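You operate a simulated robot arm through the tools that you are given. There is no shell and no other tool. Be economical: measure what you need, move in short steps, check, and stop when the job is done.

The job below is to be done with a simulated robot arm. You get a single attempt, and the scene is never put back.

## Task
Press the pink bundle tight, then shut it in the long red box.
Fine: leave the press lever up. Where these are worked on the way, their far stop is far enough and under half their travel is too little: press lever.

The check looks at the end state, three seconds after you hand in, the way a careful person would. Anything else that was tipped, shoved, dropped, spilled or broken makes it a failure.

## Robot
A 7-joint arm with a two-finger parallel gripper, fixed in place. Base frame: the origin is at the foot of the arm, x ahead of it, y to its left, z up; the work surface is at about z = 0. Units: mm, degrees, N and s.
With the tool pointing down near the work surface it reaches from about 220 to 580 mm from the base axis. Its first joint turns from -66.0 to 66.0 degrees. Payload 2.5 kg.
The tool frame sits at the grasp point between the pads (the TCP): z along the fingers, y along the line on which they close. The tips reach 23 mm beyond it. Largest opening 94 mm; finger width 38, thickness 10; the body of the gripper, 54 by 96 mm, starts 39 mm behind the TCP.
Orientation is that of the tool frame in the base frame, as a unit quaternion [w, x, y, z]. With the fingers straight down and closing along the base's y, the tool's x points along the base's -x, its y along +y and its z along -z.

## Interface
- The arm moves only by the tool arm_command. Its argument "steps" is a list that holds one entry, the list of rows, each a list of 7 numbers: the turn, a rotation vector about the base's x, y, z in units of 120 degrees (1.0 is 120 degrees), then the shift along the base's x, y, z in units of 100 mm (1.0 is 100 mm), then the gripper command, from -1 (fully open) to 1 (shut), values between in proportion. In form: [[[wx, wy, wz, x, y, z, jaw], ...]]. A call has 1 to 20 rows; each row is the pose to reach, as a shift and turn from the pose commanded when the call began. A call with a number of a shift or a turn outside -1 to 1 is refused whole. Each row takes 0.2 s and may step no farther than 50 mm and 8.6 degrees from the row before; otherwise, or with a gripper value out of range, the whole call is refused. Where a pose cannot be reached the arm comes as near as it can. A force on the tool above 70 N (or 10 N above the force at the start of the call, whichever is more), or a blocked arm, ends the call early, and 0.2 s more pass. Each finger travels about 108 mm/s and halts on what it meets, pressing with about 34 N; the grip force reading is that of the motor and also rises with nothing between the fingers. The clock runs only during rows and for 0.2 s after the last one: add rows that repeat a pose to give the fingers time. It gives the time, the measured TCP pose, the force on the tool (base axes), the opening and the grip force at its end, in the units of the frame above (readings bear some noise), with the torque about the TCP (base axes, N m) and any sound that the robot's microphone picked up.
- Cameras (640 x 400 px; columns grow to the right, rows downward): "scene" is fixed at [111.8, -397.1, 565.8]; the picture's right is [0.90, -0.43, 0.00], its down [-0.15, -0.32, -0.94] and it looks along [0.41, 0.84, -0.35] (base axes); focal length 281 px, centre (320, 200). "wrist" rides on the gripper at [86, 16, -75] in the tool frame; the picture's right is [-0.18, 0.98, 0.00], its down [-0.58, -0.11, -0.81] and it looks along [-0.79, -0.15, 0.59] (tool axes); focal length 243 px, centre (320, 200). There is no depth. A picture from a camera that has moved, and an enlarged one, comes with that camera's place and axes in the base frame and with its lens.
- capture(camera): a new picture of that camera. No time passes.
- close_up(camera, box): a new picture of the part [left, top, right, bottom] of that camera's present view, enlarged. No time passes.
- job_done(): hands the job in; it is judged then, once.

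Go step by step. Nothing tells you positions but the pictures and the camera data: compare them with the known pose of the tool, close in by small moves and look again before you grip or let go. The budget is 120 turns and 68 pictures, counting those below and the enlarged ones. Unless the task says otherwise, let go and move clear before handing in, and close with one line.

The tools are called after "Emit:" by a JSON object that holds its "method" and its "body". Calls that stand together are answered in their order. arm_command: Moves the arm, as the interface text tells. Its arguments: {"type":"object","properties":{"steps":{"type":"array"}},"required":["steps"]} The other tools are called the same way: capture (camera) takes a picture; close_up (camera, box) takes an enlarged picture of a part of a camera's view; job_done () hands the job in.

At the start:

```text
time: 0.0
eef_pos: [386.6, 172.8, 430.8]
ee_rot: [0.001, 0.0, 1.0, 0.0]
force: [0.1, 0.0, -0.2]
torque: [0.02, -0.01, 0.02]
finger_gap: 93.8
grip_force: 0.0
```

scene: 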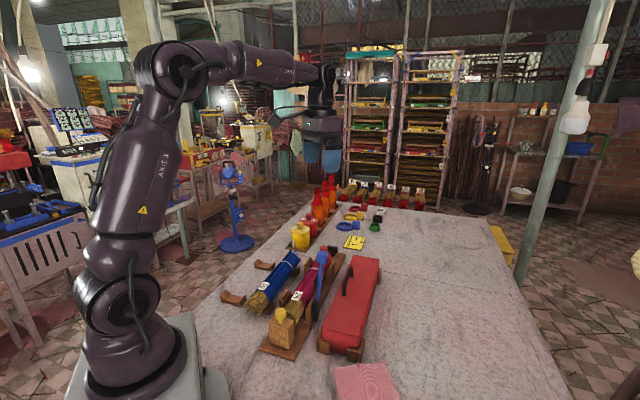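
wrist: 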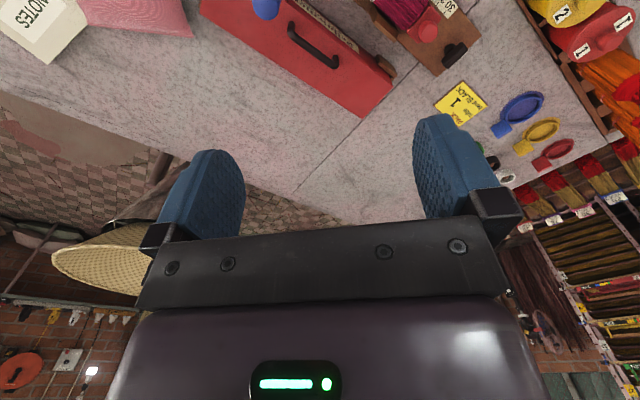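

I see a blue bundle on a rack, a pink bundle in a press with a blue lever, and a long red box with a handle on its lid. I'll look closer at them.

Emit:
{"method": "close_up", "body": {"camera": "scene", "box": [210, 230, 400, 390]}}

Emit:
{"method": "close_up", "body": {"camera": "scene", "box": [280, 165, 460, 265]}}

Emit:
{"method": "close_up", "body": {"camera": "wrist", "box": [200, 0, 640, 200]}}

```text
2.50 times, centred on (305, 310) of scene
camera zoom: at [111.8, -397.1, 565.8], right [0.9, -0.43, 0.0], down [-0.15, -0.32, -0.94], along [0.41, 0.84, -0.35], focal length 703 px, centre (358, -75)
```

zoom: 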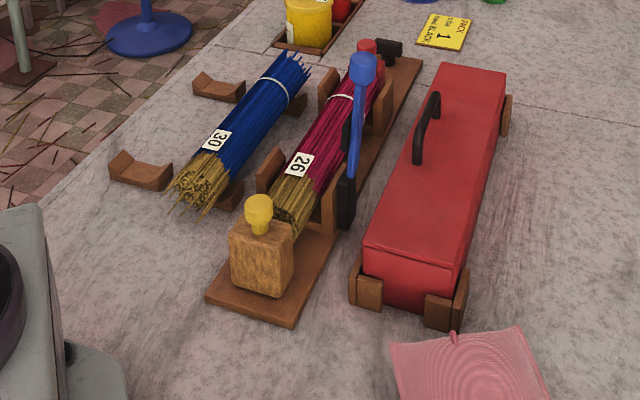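

```text
3.56 times, centred on (370, 215) of scene
camera zoom: at [111.8, -397.1, 565.8], right [0.9, -0.43, 0.0], down [-0.15, -0.32, -0.94], along [0.41, 0.84, -0.35], focal length 1000 px, centre (142, 147)
```

zoom: 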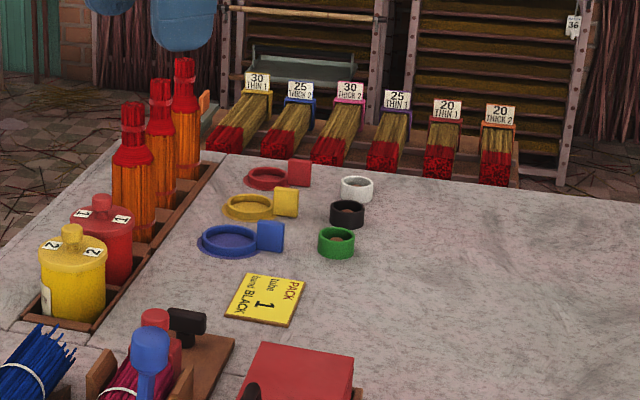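

```text
1.45 times, centred on (420, 100) of wrist
camera zoom: at [300.0, 188.7, 505.5], right [0.18, 0.98, 0.0], down [0.58, -0.11, 0.81], along [0.79, -0.15, -0.59], focal length 353 px, centre (174, 346)
```

zoom: 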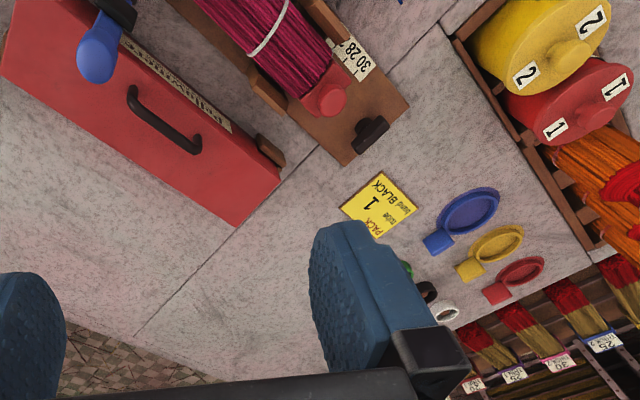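

The press and the red box both run diagonally at about 45°. I'll turn the tool by 45° and bring the wrist camera around to see both from their near ends.

Emit:
{"method": "arm_command", "body": {"steps": [[[0, 0, 0.0625, -0.15, -0.19, -0.05, -1], [0, 0, 0.125, -0.3, -0.38, -0.1, -1], [0, 0, 0.1875, -0.45, -0.57, -0.15, -1], [0, 0, 0.25, -0.6, -0.76, -0.2, -1], [0, 0, 0.3125, -0.75, -0.95, -0.25, -1], [0, 0, 0.375, -0.87, -1.0, -0.3, -1]]]}}

Emit:
{"method": "capture", "body": {"camera": "wrist"}}

```text
time: 1.4
eef_pos: [296.6, 73.1, 400.5]
ee_rot: [0.001, -0.385, 0.923, 0.0]
force: [0.0, -1.4, -0.1]
torque: [0.03, -0.04, -0.01]
finger_gap: 94.1
grip_force: 0.0
```

```text
62 pictures are left
camera wrist: at [226.4, 22.5, 475.8], right [-0.57, 0.82, 0.0], down [0.49, 0.34, 0.81], along [0.66, 0.46, -0.59], focal length 243 px, centre (320, 200)
```

wrist: 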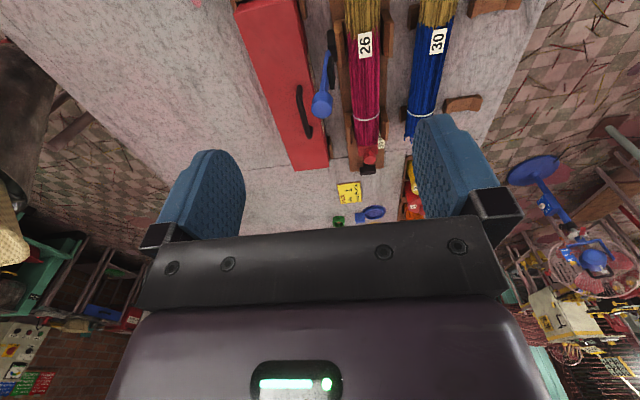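

Both are visible from the near side. I'll enlarge this view.

Emit:
{"method": "close_up", "body": {"camera": "wrist", "box": [230, 0, 470, 150]}}

Emit:
{"method": "close_up", "body": {"camera": "scene", "box": [255, 240, 345, 360]}}

```text
2.67 times, centred on (350, 75) of wrist
camera zoom: at [226.4, 22.5, 475.8], right [-0.57, 0.82, 0.0], down [0.49, 0.34, 0.81], along [0.66, 0.46, -0.59], focal length 647 px, centre (240, 533)
```

zoom: 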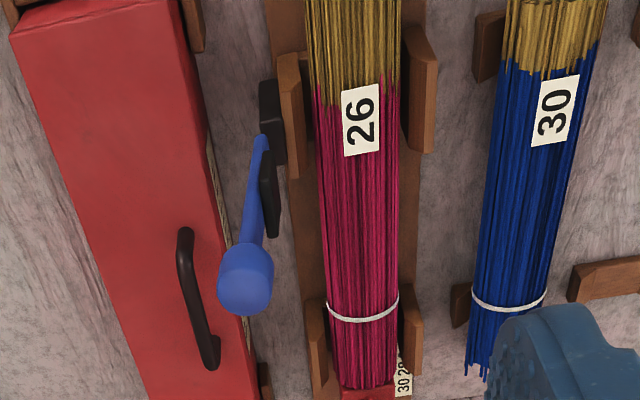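

```text
3.33 times, centred on (300, 300) of scene
camera zoom: at [111.8, -397.1, 565.8], right [0.9, -0.43, 0.0], down [-0.15, -0.32, -0.94], along [0.41, 0.84, -0.35], focal length 937 px, centre (387, -133)
```

zoom: 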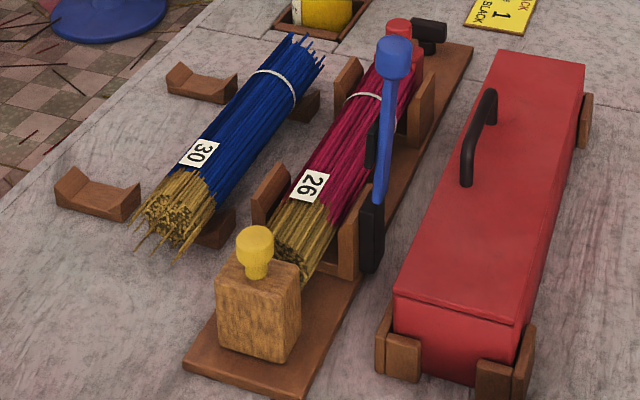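

The far end has a red-knobbed block, a black piece and a scale. I'll move ahead and lower to see them.

Emit:
{"method": "arm_command", "body": {"steps": [[[0, 0, 0, 0.25, 0.25, -0.15, -1], [0, 0, 0, 0.5, 0.5, -0.3, -1], [0, 0, 0, 0.75, 0.75, -0.45, -1], [0, 0, 0, 0.9, 1.0, -0.6, -1], [0, 0, 0, 0.9, 1.0, -0.8, -1]]]}}

Emit:
{"method": "capture", "body": {"camera": "wrist"}}

Emit:
{"method": "close_up", "body": {"camera": "wrist", "box": [230, 0, 470, 150]}}

```text
time: 2.6
eef_pos: [388.3, 173.1, 320.5]
ee_rot: [0.0, -0.382, 0.924, 0.0]
force: [-0.9, 0.3, -0.6]
torque: [-0.04, 0.03, -0.02]
finger_gap: 94.0
grip_force: 0.0
```

```text
59 pictures are left
camera wrist: at [317.2, 123.4, 395.8], right [-0.57, 0.82, 0.0], down [0.49, 0.33, 0.81], along [0.67, 0.46, -0.59], focal length 243 px, centre (320, 200)
```

wrist: 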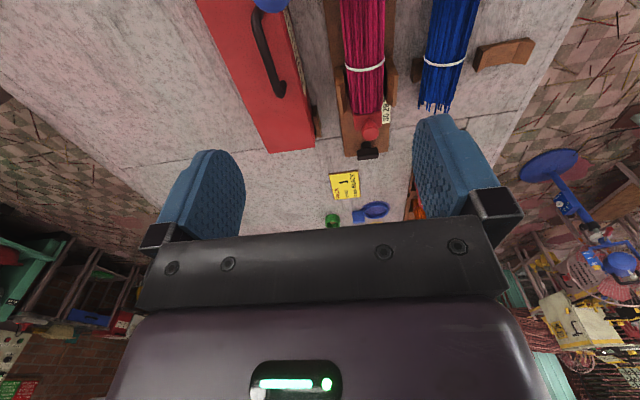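

```text
2.67 times, centred on (350, 75) of wrist
camera zoom: at [317.2, 123.4, 395.8], right [-0.57, 0.82, 0.0], down [0.49, 0.33, 0.81], along [0.67, 0.46, -0.59], focal length 647 px, centre (240, 533)
```

zoom: 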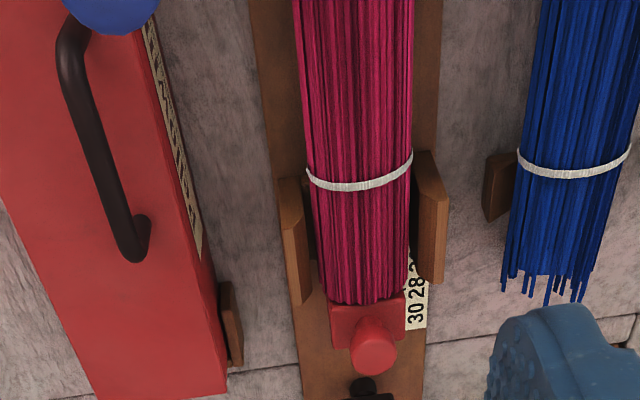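

I need to understand how the lever swings. I'll move back and lower, so the camera looks at the lever from the near end.

Emit:
{"method": "arm_command", "body": {"steps": [[[0, 0, 0, -0.2, -0.3, 0, -1], [0, 0, 0, -0.4, -0.6, 0, -1], [0, 0, 0, -0.6, -0.9, 0, -1], [0, 0, 0, -0.68, -1.0, -0.2, -1], [0, 0, 0, -0.68, -1.0, -0.4, -1], [0, 0, 0, -0.68, -1.0, -0.5, -1]]]}}

Emit:
{"method": "capture", "body": {"camera": "wrist"}}

Emit:
{"method": "close_up", "body": {"camera": "wrist", "box": [240, 0, 480, 150]}}

```text
time: 4.0
eef_pos: [318.4, 71.8, 270.0]
ee_rot: [0.0, -0.383, 0.924, 0.0]
force: [-0.6, -0.3, 0.2]
torque: [0.01, 0.01, -0.03]
finger_gap: 94.3
grip_force: 0.1
```

```text
57 pictures are left
camera wrist: at [248.7, 22.6, 345.3], right [-0.57, 0.82, 0.0], down [0.49, 0.33, 0.81], along [0.67, 0.46, -0.59], focal length 243 px, centre (320, 200)
```

wrist: 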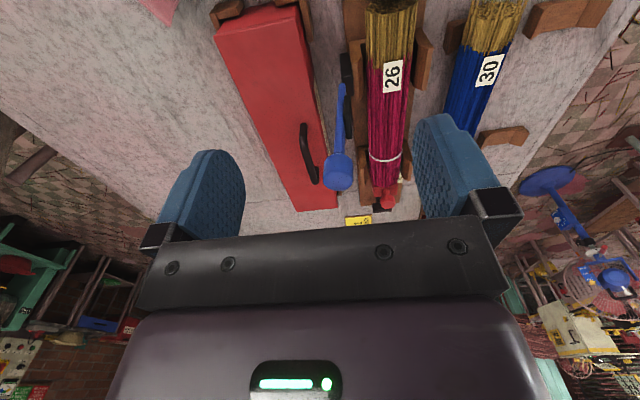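

```text
2.67 times, centred on (360, 75) of wrist
camera zoom: at [248.7, 22.6, 345.3], right [-0.57, 0.82, 0.0], down [0.49, 0.33, 0.81], along [0.67, 0.46, -0.59], focal length 647 px, centre (213, 533)
```

zoom: 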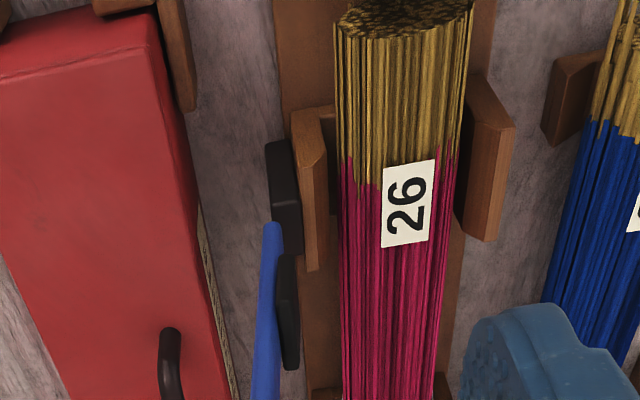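

Emit:
{"method": "close_up", "body": {"camera": "scene", "box": [300, 245, 348, 330]}}

Emit:
{"method": "close_up", "body": {"camera": "scene", "box": [260, 285, 320, 360]}}

Emit:
{"method": "close_up", "body": {"camera": "wrist", "box": [320, 130, 420, 215]}}

```text
4.71 times, centred on (324, 288) of scene
camera zoom: at [111.8, -397.1, 565.8], right [0.9, -0.43, 0.0], down [-0.15, -0.32, -0.94], along [0.41, 0.84, -0.35], focal length 1323 px, centre (301, -212)
```

zoom: 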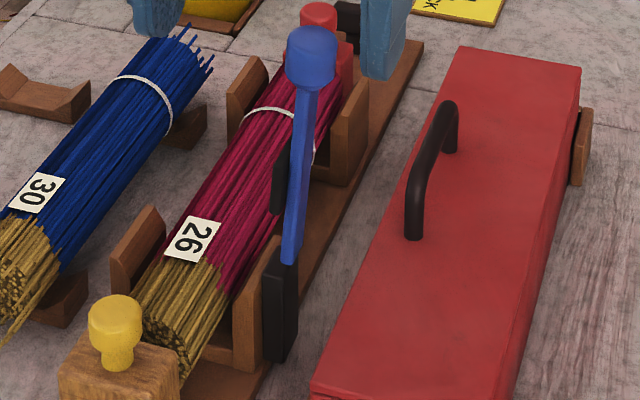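

```text
5.33 times, centred on (290, 322) of scene
camera zoom: at [111.8, -397.1, 565.8], right [0.9, -0.43, 0.0], down [-0.15, -0.32, -0.94], along [0.41, 0.84, -0.35], focal length 1500 px, centre (480, -453)
```

zoom: 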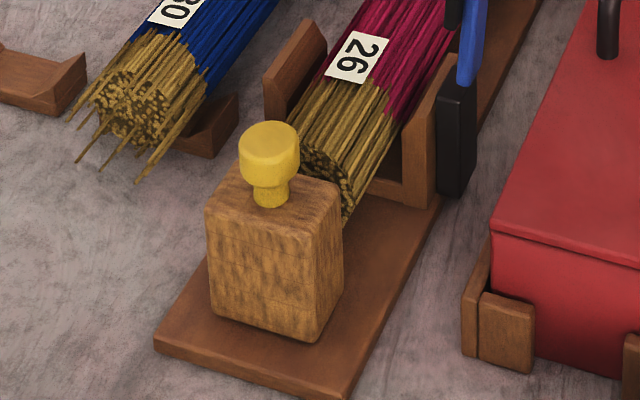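

```text
4.71 times, centred on (370, 172) of wrist
camera zoom: at [248.7, 22.6, 345.3], right [-0.57, 0.82, 0.0], down [0.49, 0.33, 0.81], along [0.67, 0.46, -0.59], focal length 1142 px, centre (85, 329)
```

zoom: 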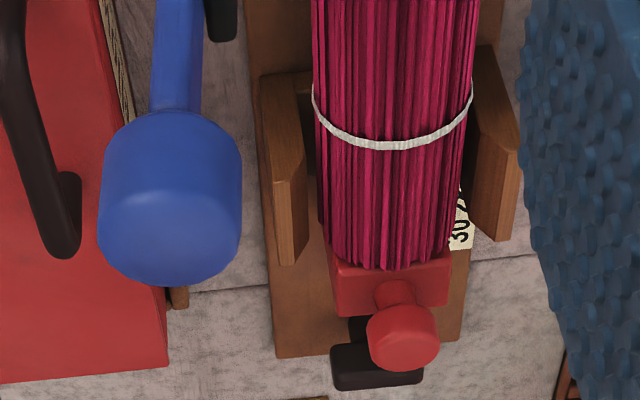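

The lever seems to swing along the press, and the red block sits beside a scale with the bundle marked 26. I'll look at the scale from directly above the far end.

Emit:
{"method": "arm_command", "body": {"steps": [[[0, 0, 0, 0, 0, 0.3, -1], [0, 0, 0, 0.2, 0.35, 0.3, -1], [0, 0, 0, 0.4, 0.7, 0.3, -1], [0, 0, 0, 0.6, 1.0, 0.3, -1], [0, 0, 0, 0.8, 1.0, 0.3, -1], [0, 0, 0, 1.0, 1.0, 0.3, -1]]]}}

Emit:
{"method": "arm_command", "body": {"steps": [[[0, 0, 0, 0, 0.4, 0, -1], [0, 0, 0, 0.1, 0.8, -0.1, -1], [0, 0, 0, 0.15, 1, -0.3, -1], [0, 0, 0, 0.15, 1, -0.6, -1]]]}}

Emit:
{"method": "capture", "body": {"camera": "wrist"}}

Emit:
{"method": "close_up", "body": {"camera": "wrist", "box": [240, 0, 400, 130]}}

```text
time: 5.4
eef_pos: [420.1, 172.3, 300.6]
ee_rot: [-0.001, -0.383, 0.924, 0.001]
force: [0.2, 0.8, 0.4]
torque: [0.04, -0.01, 0.03]
finger_gap: 93.7
grip_force: 0.0
```

```text
time: 6.4
eef_pos: [434.7, 272.9, 239.9]
ee_rot: [0.001, -0.384, 0.923, 0.0]
force: [0.0, -0.9, 0.7]
torque: [-0.01, 0.0, -0.04]
finger_gap: 94.3
grip_force: 0.0
```

```text
52 pictures are left
camera wrist: at [364.0, 223.0, 315.5], right [-0.57, 0.82, 0.0], down [0.49, 0.33, 0.81], along [0.67, 0.46, -0.59], focal length 243 px, centre (320, 200)
```

wrist: 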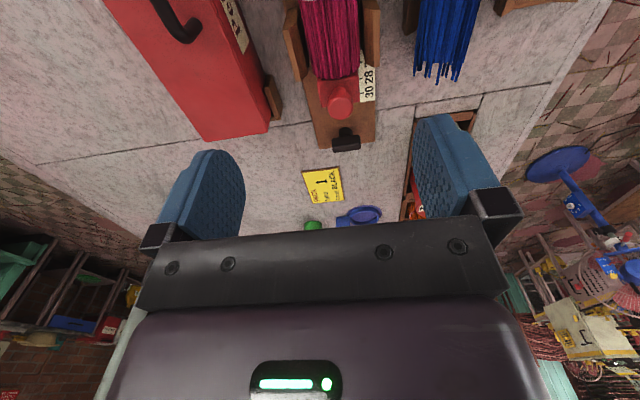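

```text
3.08 times, centred on (320, 65) of wrist
camera zoom: at [364.0, 223.0, 315.5], right [-0.57, 0.82, 0.0], down [0.49, 0.33, 0.81], along [0.67, 0.46, -0.59], focal length 746 px, centre (320, 615)
```

zoom: 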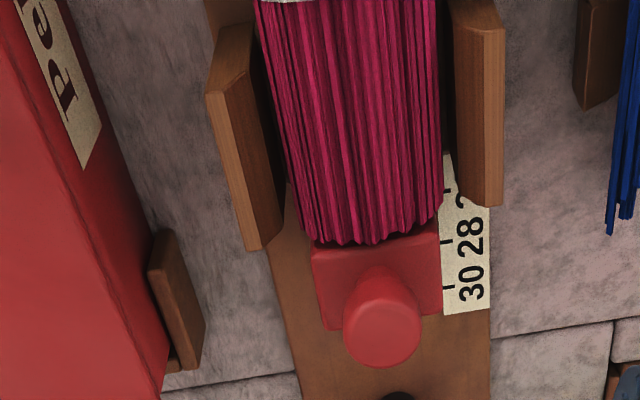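

Emit:
{"method": "close_up", "body": {"camera": "wrist", "box": [200, 0, 280, 60]}}

```text
6.67 times, centred on (240, 30) of wrist
camera zoom: at [364.0, 223.0, 315.5], right [-0.57, 0.82, 0.0], down [0.49, 0.33, 0.81], along [0.67, 0.46, -0.59], focal length 1618 px, centre (853, 1333)
```

zoom: 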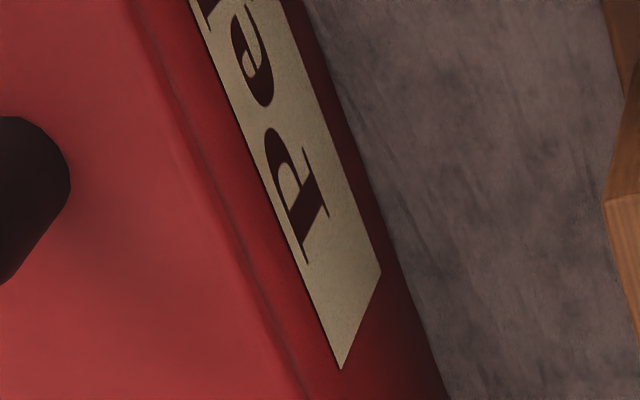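

The knob triangulates to about (367, 123, 202), with the lever upright and its pivot near z 65. I'll go above the knob, descend around it, and test gently which way it swings.

Emit:
{"method": "arm_command", "body": {"steps": [[[0, 0, 0, 0, 0, 0.4, -1], [0, 0, 0, -0.15, -0.4, 0.5, -1], [0, 0, 0, -0.3, -0.8, 0.5, -1], [0, 0, 0, -0.5, -1.0, 0.5, -1]]]}}

Emit:
{"method": "arm_command", "body": {"steps": [[[0, 0, 0, -0.1, -0.3, 0, -1], [0, 0, 0, -0.17, -0.5, 0, -1], [0, 0, 0, -0.17, -0.5, -0.3, -1]]]}}

Emit:
{"method": "capture", "body": {"camera": "wrist"}}

Emit:
{"method": "close_up", "body": {"camera": "scene", "box": [270, 160, 400, 260]}}

```text
time: 7.4
eef_pos: [385.7, 171.0, 290.2]
ee_rot: [0.001, -0.384, 0.923, 0.001]
force: [0.6, -0.1, 0.7]
torque: [0.01, 0.0, 0.01]
finger_gap: 94.1
grip_force: 0.0
```

```text
time: 8.2
eef_pos: [367.8, 122.2, 261.4]
ee_rot: [0.001, -0.383, 0.924, 0.001]
force: [0.3, 0.1, 0.0]
torque: [0.02, -0.02, -0.02]
finger_gap: 93.8
grip_force: 0.1
```

```text
49 pictures are left
camera wrist: at [297.0, 72.4, 335.9], right [-0.57, 0.82, 0.0], down [0.49, 0.33, 0.81], along [0.67, 0.46, -0.59], focal length 243 px, centre (320, 200)
```

wrist: 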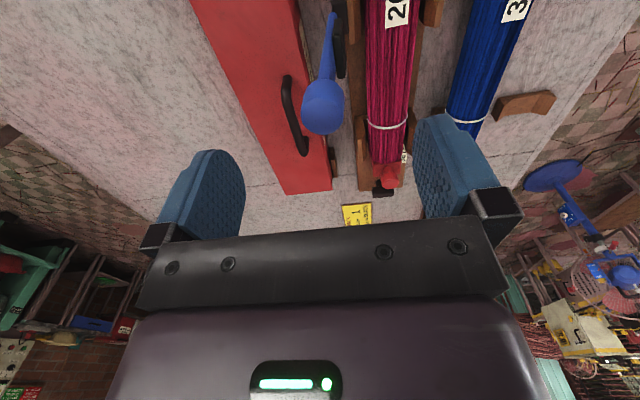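

```text
4.00 times, centred on (335, 210) of scene
camera zoom: at [111.8, -397.1, 565.8], right [0.9, -0.43, 0.0], down [-0.15, -0.32, -0.94], along [0.41, 0.84, -0.35], focal length 1125 px, centre (260, 160)
```

zoom: 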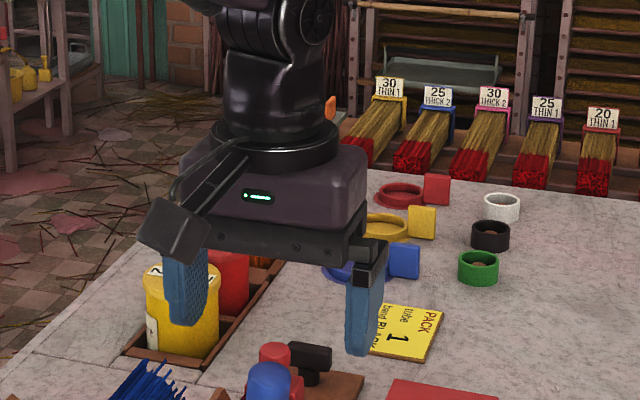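

The knob is centred under the gripper, so I descend and close on it.

Emit:
{"method": "arm_command", "body": {"steps": [[[0, 0, 0, 0, 0, -0.3, -1], [0, 0, 0, 0, 0, -0.57, -1], [0, 0, 0, 0, 0, -0.57, 0], [0, 0, 0, 0, 0, -0.57, 0.5], [0, 0, 0, 0, 0, -0.57, 0.5], [0, 0, 0, 0, 0, -0.57, 0.5]]]}}

Emit:
{"method": "close_up", "body": {"camera": "scene", "box": [270, 220, 370, 330]}}

```text
time: 9.6
eef_pos: [366.8, 124.6, 204.5]
ee_rot: [-0.001, -0.384, 0.923, 0.001]
force: [-13.1, 10.9, -2.3]
torque: [0.62, 0.52, -0.07]
finger_gap: 26.5
grip_force: 45.4
```

```text
3.64 times, centred on (320, 275) of scene
camera zoom: at [111.8, -397.1, 565.8], right [0.9, -0.43, 0.0], down [-0.15, -0.32, -0.94], along [0.41, 0.84, -0.35], focal length 1022 px, centre (320, -73)
```

zoom: 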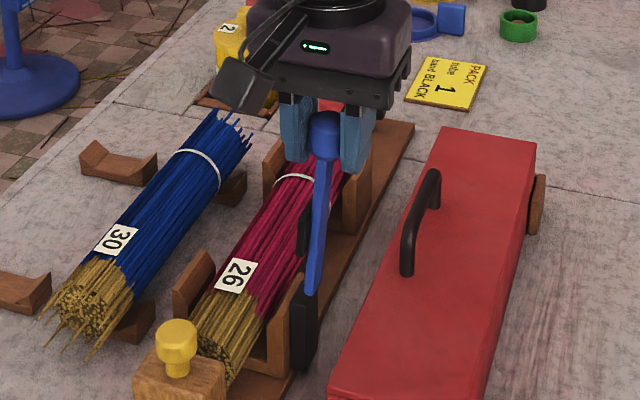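

The lever is gripped and stiff sideways, so it swings along the press. I'll test small moves toward the near end first.

Emit:
{"method": "arm_command", "body": {"steps": [[[0, 0, 0, -0.04, -0.03, 0, 0.5], [0, 0, 0, -0.08, -0.06, 0, 0.5], [0, 0, 0, -0.11, -0.1, 0, 0.5]]]}}

```text
time: 10.4
eef_pos: [359.5, 117.0, 206.0]
ee_rot: [0.009, -0.385, 0.923, 0.002]
force: [19.0, 36.6, 3.8]
torque: [0.6, 0.46, 0.03]
finger_gap: 26.6
grip_force: 44.9
```

That resists strongly. I'll return and test toward the far end.

Emit:
{"method": "arm_command", "body": {"steps": [[[0, 0, 0, 0.05, 0.05, 0, 0.5], [0, 0, 0, 0.11, 0.11, 0, 0.5], [0, 0, 0, 0.16, 0.17, 0, 0.5], [0, 0, 0, 0.21, 0.22, 0, 0.5]]]}}

```text
time: 11.4
eef_pos: [377.5, 134.4, 202.5]
ee_rot: [-0.001, -0.383, 0.924, -0.001]
force: [-11.0, 5.2, -1.2]
torque: [0.02, 0.06, -0.12]
finger_gap: 28.4
grip_force: 4.7
```

Emit:
{"method": "close_up", "body": {"camera": "scene", "box": [270, 220, 370, 330]}}

```text
3.64 times, centred on (320, 275) of scene
camera zoom: at [111.8, -397.1, 565.8], right [0.9, -0.43, 0.0], down [-0.15, -0.32, -0.94], along [0.41, 0.84, -0.35], focal length 1022 px, centre (320, -73)
```

zoom: 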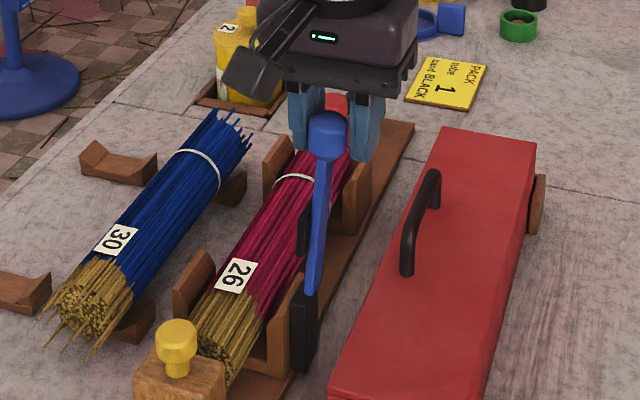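

The knob just slipped between the fingers, so it doesn't swing lengthwise. I'll regrip and test sideways.

Emit:
{"method": "arm_command", "body": {"steps": [[[0, 0, 0, 0, 0, 0, 0], [0, 0, 0, -0.1, -0.11, 0, 0], [0, 0, 0, -0.1, -0.11, 0, 0.5], [0, 0, 0, -0.1, -0.11, 0, 0.5], [0, 0, 0, -0.1, -0.11, 0, 0.5]]]}}

Emit:
{"method": "arm_command", "body": {"steps": [[[0, 0, 0, -0.035, 0.035, 0, 0.5], [0, 0, 0, -0.07, 0.07, 0, 0.5], [0, 0, 0, -0.1, 0.1, 0, 0.5]]]}}

```text
time: 12.6
eef_pos: [369.8, 125.6, 202.8]
ee_rot: [0.0, -0.384, 0.923, 0.001]
force: [-8.4, 15.3, 4.9]
torque: [0.66, 0.5, -0.02]
finger_gap: 26.3
grip_force: 44.8
```

```text
time: 13.4
eef_pos: [358.8, 131.8, 202.9]
ee_rot: [0.002, -0.381, 0.924, 0.0]
force: [9.5, 2.3, 5.8]
torque: [-0.03, -0.64, -0.12]
finger_gap: 25.8
grip_force: 45.0
```

Emit:
{"method": "arm_command", "body": {"steps": [[[0, 0, 0, -0.05, 0.05, 0, 0.5], [0, 0, 0, -0.1, 0.1, -0.01, 0.5], [0, 0, 0, -0.15, 0.15, -0.02, 0.5]]]}}

Emit:
{"method": "close_up", "body": {"camera": "scene", "box": [270, 220, 370, 330]}}

```text
time: 14.2
eef_pos: [343.7, 149.8, 200.9]
ee_rot: [0.0, -0.384, 0.924, 0.001]
force: [11.5, 1.0, 7.5]
torque: [-0.9, -0.63, -0.03]
finger_gap: 28.0
grip_force: 44.8
```

```text
3.64 times, centred on (320, 275) of scene
camera zoom: at [111.8, -397.1, 565.8], right [0.9, -0.43, 0.0], down [-0.15, -0.32, -0.94], along [0.41, 0.84, -0.35], focal length 1022 px, centre (320, -73)
```

zoom: 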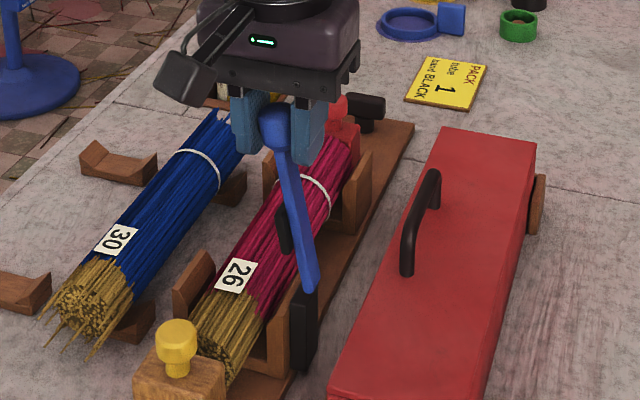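

The lever swings inward across the bundle, with a black shoe on it that should come down on the bundle. To follow the swing cleanly I want pads on the knob's lengthwise sides, so I'll release, rise and turn the tool 90°.

Emit:
{"method": "arm_command", "body": {"steps": [[[0, 0, 0, 0, 0, 0, 0], [0, 0, 0, 0, 0, 0, -1], [0, 0, 0, 0, 0, 0.3, -1], [0, 0, 0, 0, 0, 0.7, -1], [0, 0, -0.0625, 0, 0, 0.7, -1], [0, 0, -0.125, 0, 0, 0.7, -1], [0, 0, -0.1875, 0, 0, 0.7, -1], [0, 0, -0.25, 0, 0, 0.7, -1], [0, 0, -0.3125, 0, 0, 0.7, -1], [0, 0, -0.375, 0, 0, 0.7, -1], [0, 0, -0.4375, 0, 0, 0.7, -1], [0, 0, -0.5, 0, 0, 0.7, -1], [0, 0, -0.5625, 0, 0, 0.7, -1], [0, 0, -0.625, 0, 0, 0.7, -1], [0, 0, -0.6875, 0, 0, 0.7, -1], [0, 0, -0.75, 0, 0, 0.7, -1]]]}}

Emit:
{"method": "capture", "body": {"camera": "wrist"}}

Emit:
{"method": "capture", "body": {"camera": "scene"}}

```text
time: 17.6
eef_pos: [343.5, 148.5, 271.6]
ee_rot: [0.0, 0.384, 0.923, 0.0]
force: [0.5, 0.1, 0.1]
torque: [-0.03, 0.01, 0.0]
finger_gap: 94.0
grip_force: 0.2
```

```text
44 pictures are left
camera wrist: at [294.8, 221.3, 346.7], right [0.83, 0.56, 0.0], down [0.33, -0.49, 0.81], along [0.45, -0.67, -0.59], focal length 243 px, centre (320, 200)
```

wrist: 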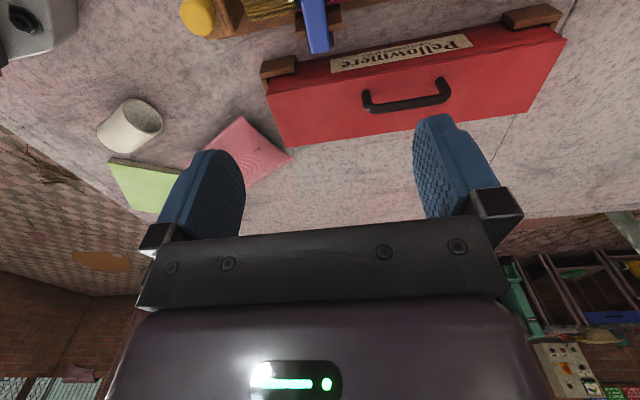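

```text
43 pictures are left
```

scene: 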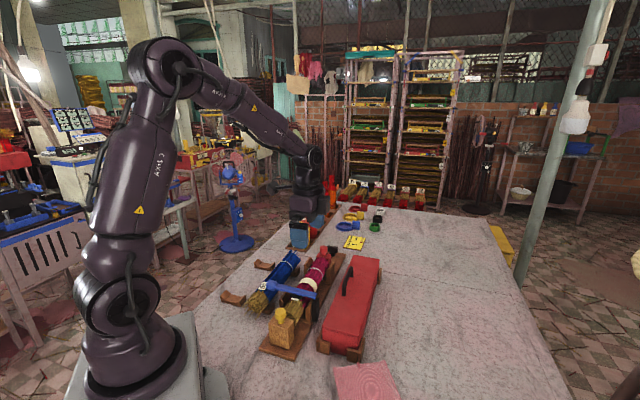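

On release the lever fell over onto the bundle by its own weight. Checking it closely.

Emit:
{"method": "close_up", "body": {"camera": "scene", "box": [250, 240, 350, 350]}}

Emit:
{"method": "close_up", "body": {"camera": "wrist", "box": [180, 0, 580, 140]}}

```text
3.64 times, centred on (300, 295) of scene
camera zoom: at [111.8, -397.1, 565.8], right [0.9, -0.43, 0.0], down [-0.15, -0.32, -0.94], along [0.41, 0.84, -0.35], focal length 1022 px, centre (393, -146)
```

zoom: 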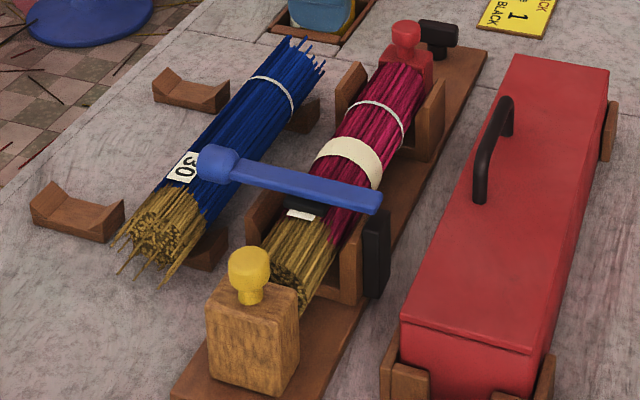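

```text
1.60 times, centred on (380, 70) of wrist
camera zoom: at [294.8, 221.3, 346.7], right [0.83, 0.56, 0.0], down [0.33, -0.49, 0.81], along [0.45, -0.67, -0.59], focal length 388 px, centre (224, 408)
```

zoom: 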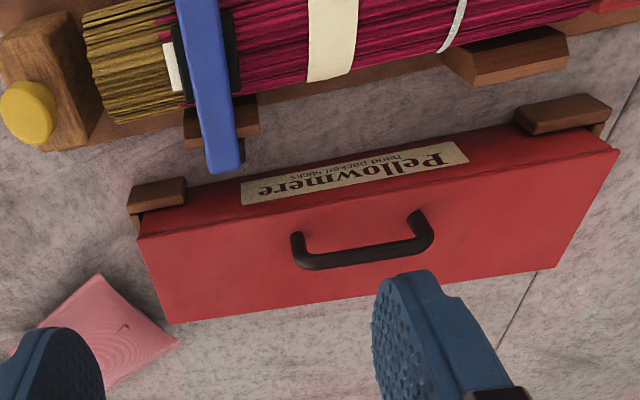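

A paper band has appeared around the pink bundle, so it is pressed. The lever is down with its knob near (272, 222, 85). I'll move above the knob to raise it again.

Emit:
{"method": "arm_command", "body": {"steps": [[[0, 0, 0, -0.3, 0.3, 0, -1], [0, 0, 0, -0.6, 0.6, 0, -1], [0, 0, 0, -0.71, 0.74, -0.2, -1], [0, 0, 0, -0.71, 0.74, -0.5, -1]]]}}

Emit:
{"method": "capture", "body": {"camera": "wrist"}}

```text
time: 18.6
eef_pos: [271.3, 221.9, 220.5]
ee_rot: [0.0, 0.382, 0.924, 0.0]
force: [-0.6, 0.3, -0.7]
torque: [0.05, 0.01, 0.01]
finger_gap: 94.0
grip_force: 0.1
```

```text
40 pictures are left
camera wrist: at [223.3, 295.8, 296.1], right [0.83, 0.56, 0.0], down [0.33, -0.49, 0.81], along [0.46, -0.67, -0.59], focal length 243 px, centre (320, 200)
```

wrist: 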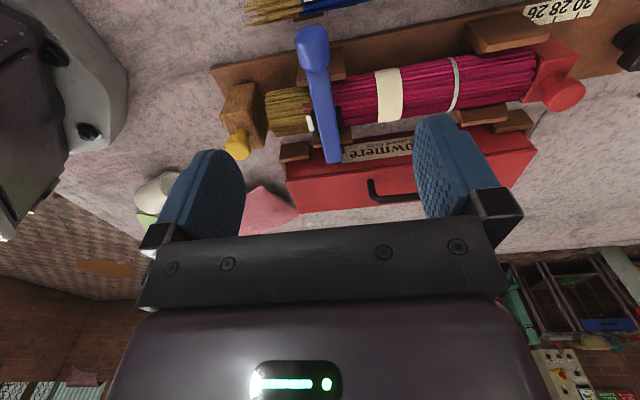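

Knob refined to about (270, 222, 83). I descend around it and grip it with the tips.

Emit:
{"method": "arm_command", "body": {"steps": [[[0, 0, 0, 0.02, -0.03, -0.4, -0.4], [0, 0, 0, 0.03, -0.05, -0.8, -0.4], [0, 0, 0, 0.03, -0.05, -1.0, -0.4]]]}}

Emit:
{"method": "close_up", "body": {"camera": "wrist", "box": [160, 0, 560, 250]}}

Emit:
{"method": "close_up", "body": {"camera": "scene", "box": [230, 230, 330, 330]}}

```text
time: 19.4
eef_pos: [274.4, 218.8, 122.3]
ee_rot: [0.0, 0.382, 0.924, -0.001]
force: [0.4, -0.2, 0.0]
torque: [0.0, 0.0, -0.03]
finger_gap: 65.6
grip_force: 0.0
```

```text
1.60 times, centred on (360, 125) of wrist
camera zoom: at [226.7, 290.8, 196.4], right [0.82, 0.57, 0.0], down [0.33, -0.49, 0.81], along [0.46, -0.66, -0.59], focal length 388 px, centre (256, 320)
```

zoom: 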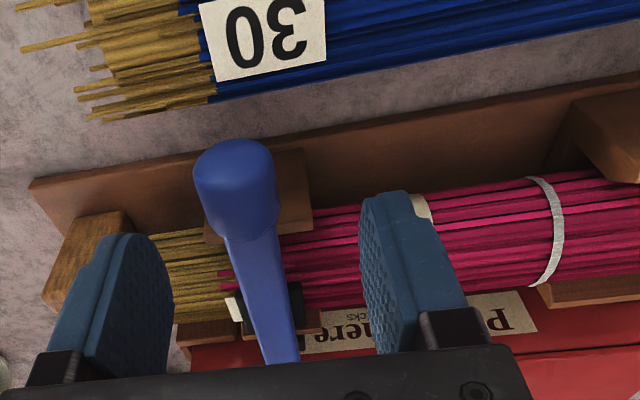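

```text
4.00 times, centred on (280, 280) of scene
camera zoom: at [111.8, -397.1, 565.8], right [0.9, -0.43, 0.0], down [-0.15, -0.32, -0.94], along [0.41, 0.84, -0.35], focal length 1125 px, centre (480, -120)
```

zoom: 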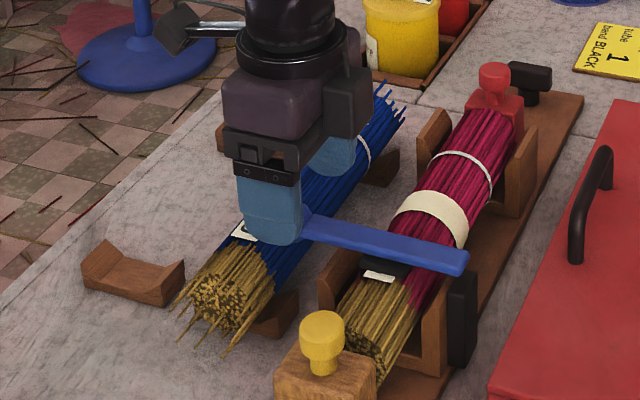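

Emit:
{"method": "arm_command", "body": {"steps": [[[0, 0, 0, -0.02, -0.02, -0.12, -0.4], [0, 0, 0, -0.02, -0.02, -0.25, -0.4], [0, 0, 0, -0.02, -0.02, -0.25, 0.2], [0, 0, 0, -0.02, -0.02, -0.25, 0.5], [0, 0, 0, -0.02, -0.02, -0.25, 0.5]]]}}

Emit:
{"method": "close_up", "body": {"camera": "scene", "box": [230, 230, 330, 330]}}

```text
time: 20.6
eef_pos: [272.0, 215.7, 95.6]
ee_rot: [0.0, 0.381, 0.924, 0.0]
force: [-3.9, -3.7, 0.1]
torque: [-0.02, 0.07, 0.1]
finger_gap: 25.5
grip_force: 44.8
```

```text
4.00 times, centred on (280, 280) of scene
camera zoom: at [111.8, -397.1, 565.8], right [0.9, -0.43, 0.0], down [-0.15, -0.32, -0.94], along [0.41, 0.84, -0.35], focal length 1125 px, centre (480, -120)
```

zoom: 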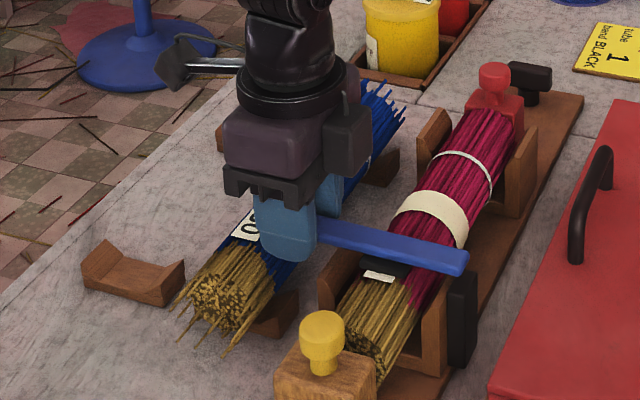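

Gripped. First a small downward push to confirm the lever is at its far stop.

Emit:
{"method": "arm_command", "body": {"steps": [[[0, 0, 0, 0, 0, -0.03, 0.5], [0, 0, 0, 0, 0, -0.06, 0.5]]]}}

```text
time: 21.2
eef_pos: [272.9, 215.2, 91.0]
ee_rot: [-0.001, 0.383, 0.924, -0.001]
force: [-17.5, -14.5, 50.2]
torque: [-0.11, 0.31, 0.06]
finger_gap: 25.5
grip_force: 45.4
```

It's firmly at the far stop. Now I swing the lever back up along its arc.

Emit:
{"method": "arm_command", "body": {"steps": [[[0, 0, 0, 0, 0, 0.06, 0.5], [0, 0, 0, 0.027, -0.027, 0.265, 0.5], [0, 0, 0, 0.077, -0.076, 0.46, 0.5], [0, 0, 0, 0.149, -0.146, 0.645, 0.5], [0, 0, 0, 0.239, -0.235, 0.81, 0.5], [0, 0, 0, 0.347, -0.34, 0.955, 0.5]]]}}

Emit:
{"method": "close_up", "body": {"camera": "scene", "box": [250, 210, 350, 320]}}

```text
time: 22.6
eef_pos: [307.5, 180.8, 185.1]
ee_rot: [-0.001, 0.382, 0.924, -0.002]
force: [-13.2, -2.1, -9.6]
torque: [0.88, 0.97, 0.17]
finger_gap: 25.4
grip_force: 44.6
```

```text
3.64 times, centred on (300, 265) of scene
camera zoom: at [111.8, -397.1, 565.8], right [0.9, -0.43, 0.0], down [-0.15, -0.32, -0.94], along [0.41, 0.84, -0.35], focal length 1022 px, centre (393, -36)
```

zoom: 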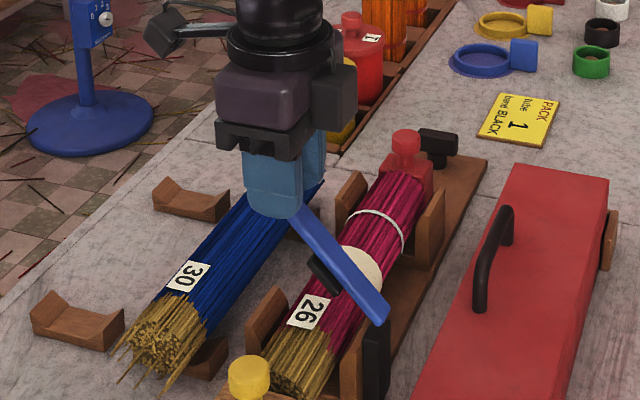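

Emit:
{"method": "arm_command", "body": {"steps": [[[0, 0, 0, 0.123, -0.12, 0.118, 0.5], [0, 0, 0, 0.257, -0.252, 0.208, 0.5], [0, 0, 0, 0.4, -0.392, 0.267, 0.5], [0, 0, 0, 0.548, -0.537, 0.294, 0.5], [0, 0, 0, 0.664, -0.651, 0.293, 0.5], [0, 0, 0, 0.685, -0.67, 0.293, 0.5]]]}}

Emit:
{"method": "close_up", "body": {"camera": "scene", "box": [270, 210, 370, 320]}}

```text
time: 24.0
eef_pos: [376.9, 114.4, 214.7]
ee_rot: [-0.001, 0.382, 0.924, -0.001]
force: [-7.8, -7.9, -1.4]
torque: [-0.11, 0.27, 0.15]
finger_gap: 28.5
grip_force: 5.6
```

```text
3.64 times, centred on (320, 265) of scene
camera zoom: at [111.8, -397.1, 565.8], right [0.9, -0.43, 0.0], down [-0.15, -0.32, -0.94], along [0.41, 0.84, -0.35], focal length 1022 px, centre (320, -36)
```

zoom: 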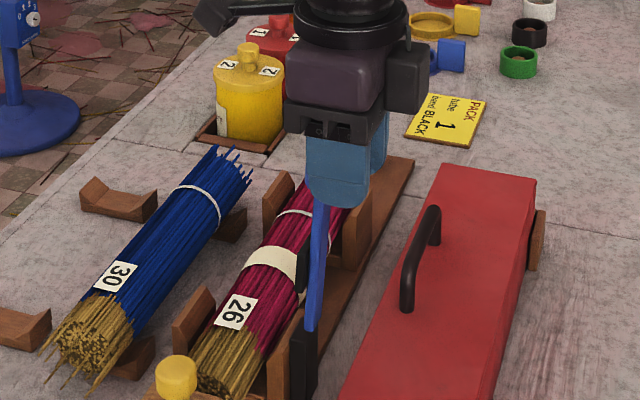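

The lever is upright. I'll release and rise, then check it stays up.

Emit:
{"method": "arm_command", "body": {"steps": [[[0, 0, 0, 0, 0, 0, 0.2], [0, 0, 0, 0, 0, 0, -0.4], [0, 0, 0, 0, 0, 0.25, -0.4], [0, 0, 0, 0, 0, 0.6, -0.4], [0, 0, 0, 0, 0, 1.0, -0.6]]]}}

Emit:
{"method": "close_up", "body": {"camera": "scene", "box": [250, 220, 410, 370]}}

Emit:
{"method": "capture", "body": {"camera": "wrist"}}

```text
time: 25.2
eef_pos: [375.4, 114.7, 316.9]
ee_rot: [0.0, 0.383, 0.924, 0.001]
force: [0.3, 0.3, -0.5]
torque: [0.01, -0.02, 0.0]
finger_gap: 75.0
grip_force: 0.1
```

```text
2.67 times, centred on (330, 295) of scene
camera zoom: at [111.8, -397.1, 565.8], right [0.9, -0.43, 0.0], down [-0.15, -0.32, -0.94], along [0.41, 0.84, -0.35], focal length 750 px, centre (293, -53)
```

zoom: 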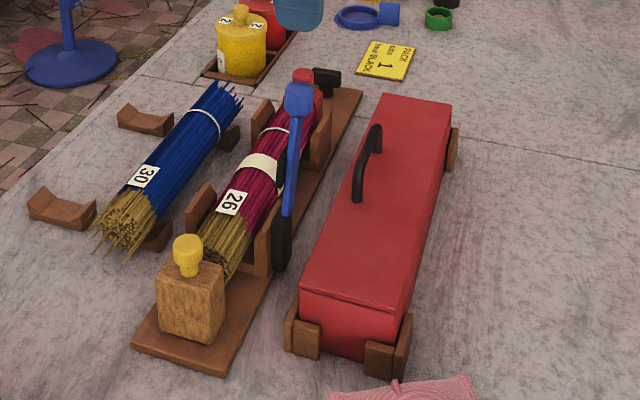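

```text
33 pictures are left
camera wrist: at [328.3, 186.7, 392.0], right [0.83, 0.56, 0.0], down [0.33, -0.49, 0.81], along [0.46, -0.67, -0.59], focal length 243 px, centre (320, 200)
```

wrist: 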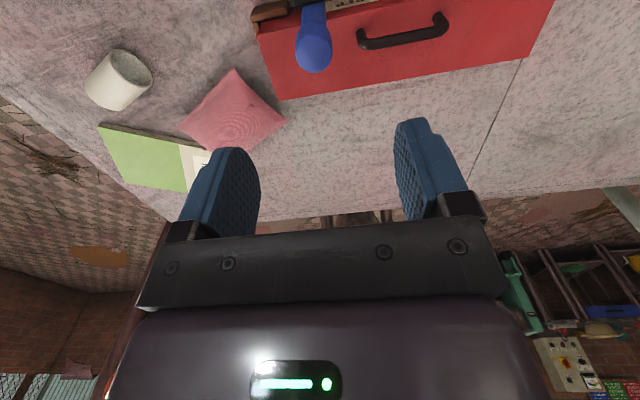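

The lever stays up. The lid handle sits off-centre near the press side, so the lid is likely hinged along its outer edge. I'll turn the tool so its fingers close across the handle, with the camera on the far side clear of the lever.

Emit:
{"method": "arm_command", "body": {"steps": [[[0, 0, -0.0625, 0.05, 0.03, 0, -0.6], [0, 0, -0.125, 0.1, 0.05, 0, -0.6], [0, 0, -0.1875, 0.2, 0.1, 0, -0.6], [0, 0, -0.25, 0.3, 0.1, 0, -0.6], [0, 0, -0.3125, 0.4, 0.1, 0, -0.6], [0, 0, -0.375, 0.5, 0.1, 0, -0.6], [0, 0, -0.4375, 0.5, 0.1, 0, -0.6], [0, 0, -0.5, 0.5, 0.1, 0, -0.6], [0, 0, -0.5625, 0.5, 0.1, 0, -0.6], [0, 0, -0.625, 0.5, 0.1, 0, -0.6], [0, 0, -0.6875, 0.5, 0.1, 0, -0.6], [0, 0, -0.75, 0.5, 0.1, 0, -0.6]]]}}

Emit:
{"method": "capture", "body": {"camera": "wrist"}}

```text
time: 27.8
eef_pos: [427.5, 124.9, 315.4]
ee_rot: [0.0, 0.924, 0.382, 0.0]
force: [-0.2, 1.0, 0.0]
torque: [0.0, 0.01, 0.02]
finger_gap: 75.4
grip_force: 0.1
```

```text
32 pictures are left
camera wrist: at [500.4, 174.1, 390.4], right [0.56, -0.83, 0.0], down [-0.49, -0.33, 0.81], along [-0.67, -0.45, -0.59], focal length 243 px, centre (320, 200)
```

wrist: 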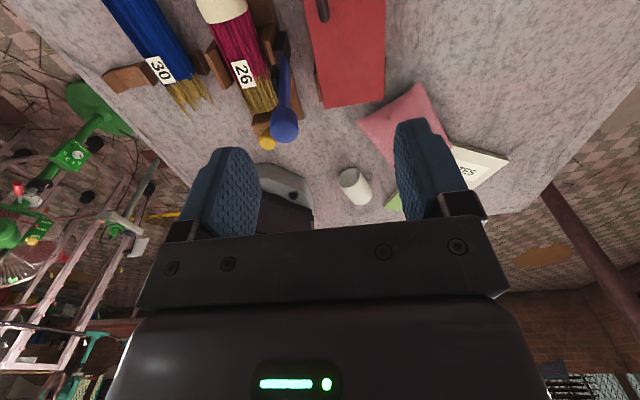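

The orientation works. Now I move over the handle at about (463, 147) and look.

Emit:
{"method": "arm_command", "body": {"steps": [[[0, 0, 0, 0.2, 0.1, -0.2, -0.6], [0, 0, 0, 0.36, 0.22, -0.6, -0.6], [0, 0, 0, 0.36, 0.22, -1.0, -0.6]]]}}

Emit:
{"method": "capture", "body": {"camera": "wrist"}}

Emit:
{"method": "close_up", "body": {"camera": "scene", "box": [300, 200, 420, 300]}}

```text
time: 28.6
eef_pos: [463.5, 147.0, 214.6]
ee_rot: [0.001, 0.924, 0.383, 0.0]
force: [-0.2, -0.6, -0.2]
torque: [0.0, -0.04, -0.01]
finger_gap: 75.2
grip_force: 0.2
```

```text
31 pictures are left
camera wrist: at [536.3, 196.3, 289.2], right [0.57, -0.82, 0.0], down [-0.49, -0.33, 0.81], along [-0.66, -0.46, -0.59], focal length 243 px, centre (320, 200)
```

wrist: 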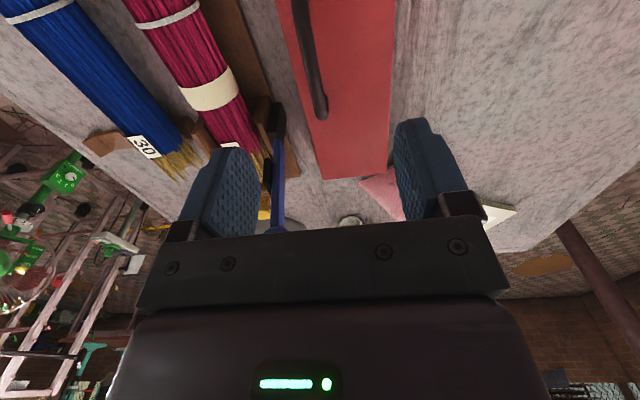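

```text
4.00 times, centred on (360, 250) of scene
camera zoom: at [111.8, -397.1, 565.8], right [0.9, -0.43, 0.0], down [-0.15, -0.32, -0.94], along [0.41, 0.84, -0.35], focal length 1125 px, centre (160, 0)
```

zoom: 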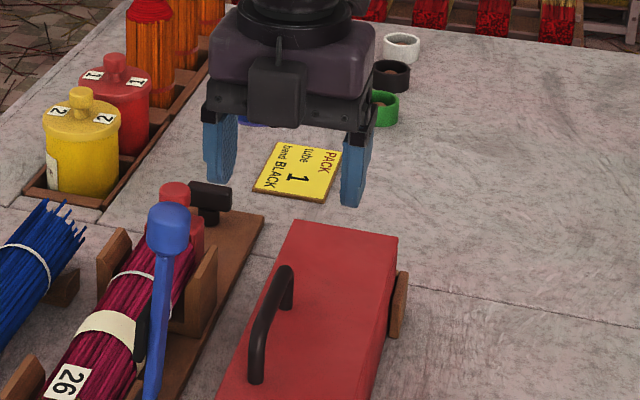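

The bar is at n-offset −4 mm from the tool and about z 98. I'll shift, descend and grip it.

Emit:
{"method": "arm_command", "body": {"steps": [[[0, 0, 0, -0.03, 0.03, -0.4, -0.6], [0, 0, 0, -0.03, 0.03, -0.8, -0.3], [0, 0, 0, -0.03, 0.03, -1.0, -0.3]]]}}

Emit:
{"method": "arm_command", "body": {"steps": [[[0, 0, 0, 0, 0, -0.08, -0.3], [0, 0, 0, 0, 0, -0.08, 0.3], [0, 0, 0, 0, 0, -0.08, 0.8], [0, 0, 0, 0, 0, -0.08, 0.8]]]}}

Emit:
{"method": "close_up", "body": {"camera": "scene", "box": [300, 200, 420, 300]}}

```text
time: 29.4
eef_pos: [459.6, 150.2, 114.8]
ee_rot: [0.0, 0.924, 0.383, 0.0]
force: [0.5, 0.6, 0.2]
torque: [-0.02, -0.01, 0.0]
finger_gap: 61.1
grip_force: 0.2
```

```text
time: 30.4
eef_pos: [458.8, 151.5, 107.0]
ee_rot: [0.0, 0.923, 0.384, -0.001]
force: [-1.5, 2.2, 0.8]
torque: [-0.03, 0.13, -0.03]
finger_gap: 10.4
grip_force: 34.0
```

```text
4.00 times, centred on (360, 250) of scene
camera zoom: at [111.8, -397.1, 565.8], right [0.9, -0.43, 0.0], down [-0.15, -0.32, -0.94], along [0.41, 0.84, -0.35], focal length 1125 px, centre (160, 0)
```

zoom: 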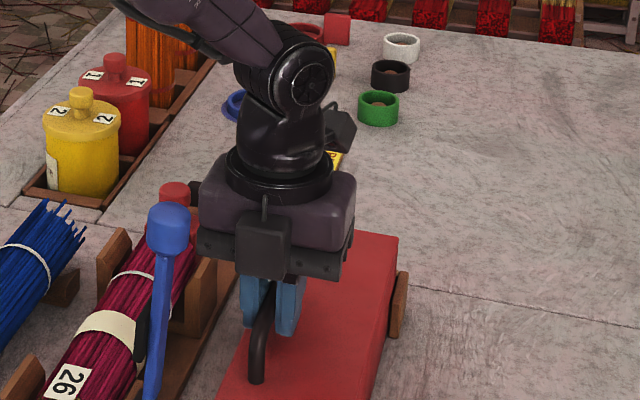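

The handle is gripped. I'll lift a little on a hinge-like arc and look at how the lid responds.

Emit:
{"method": "arm_command", "body": {"steps": [[[0, 0, 0, 0.014, -0.014, 0.045, 0.8], [0, 0, 0, 0.03, -0.03, 0.09, 0.8], [0, 0, 0, 0.05, -0.05, 0.13, 0.8]]]}}

Emit:
{"method": "close_up", "body": {"camera": "scene", "box": [300, 240, 420, 370]}}

```text
time: 31.2
eef_pos: [465.0, 144.7, 118.9]
ee_rot: [-0.001, 0.923, 0.384, 0.0]
force: [-0.1, 0.3, -3.6]
torque: [0.04, 0.2, 0.02]
finger_gap: 10.4
grip_force: 34.1
```

```text
3.08 times, centred on (360, 305) of scene
camera zoom: at [111.8, -397.1, 565.8], right [0.9, -0.43, 0.0], down [-0.15, -0.32, -0.94], along [0.41, 0.84, -0.35], focal length 865 px, centre (197, -123)
```

zoom: 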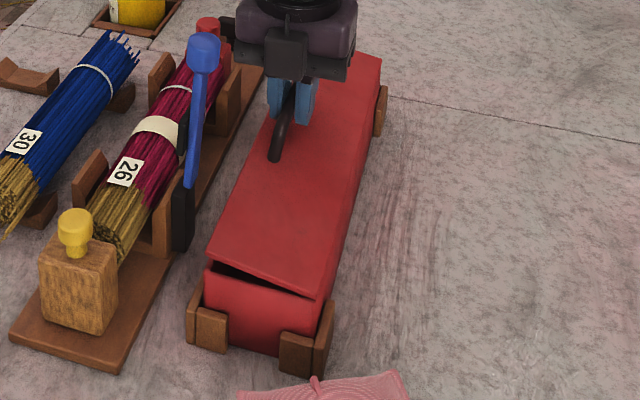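

It is hinged on its outer edge, as expected. I continue the opening arc with a slight tool tilt.

Emit:
{"method": "arm_command", "body": {"steps": [[[0.02, 0.02, 0, 0.037, -0.036, 0.055, 0.8], [0.035, 0.036, 0, 0.074, -0.072, 0.107, 0.8], [0.053, 0.054, 0, 0.118, -0.115, 0.15, 0.8], [0.07, 0.071, 0, 0.161, -0.158, 0.19, 0.8], [0.07, 0.071, 0, 0.21, -0.206, 0.22, 0.8], [0.07, 0.071, 0, 0.26, -0.255, 0.245, 0.8]]]}}

Emit:
{"method": "close_up", "body": {"camera": "scene", "box": [300, 220, 440, 370]}}

```text
time: 32.6
eef_pos: [489.8, 121.0, 145.6]
ee_rot: [-0.096, 0.918, 0.382, -0.041]
force: [-9.5, -1.8, 7.7]
torque: [0.59, -0.33, 0.58]
finger_gap: 10.4
grip_force: 34.3
```

```text
2.67 times, centred on (370, 295) of scene
camera zoom: at [111.7, -397.2, 565.8], right [0.9, -0.43, 0.0], down [-0.15, -0.32, -0.94], along [0.41, 0.84, -0.35], focal length 750 px, centre (187, -53)
```

zoom: 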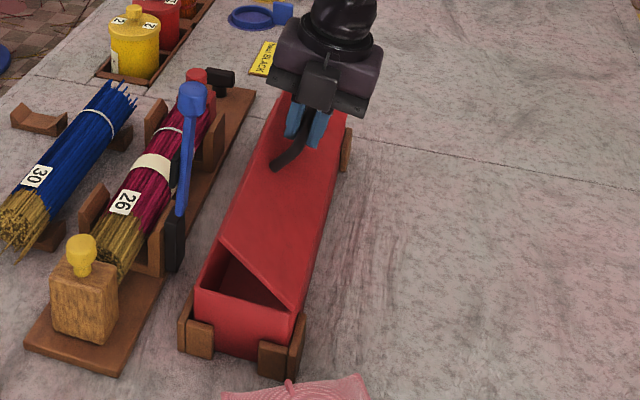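

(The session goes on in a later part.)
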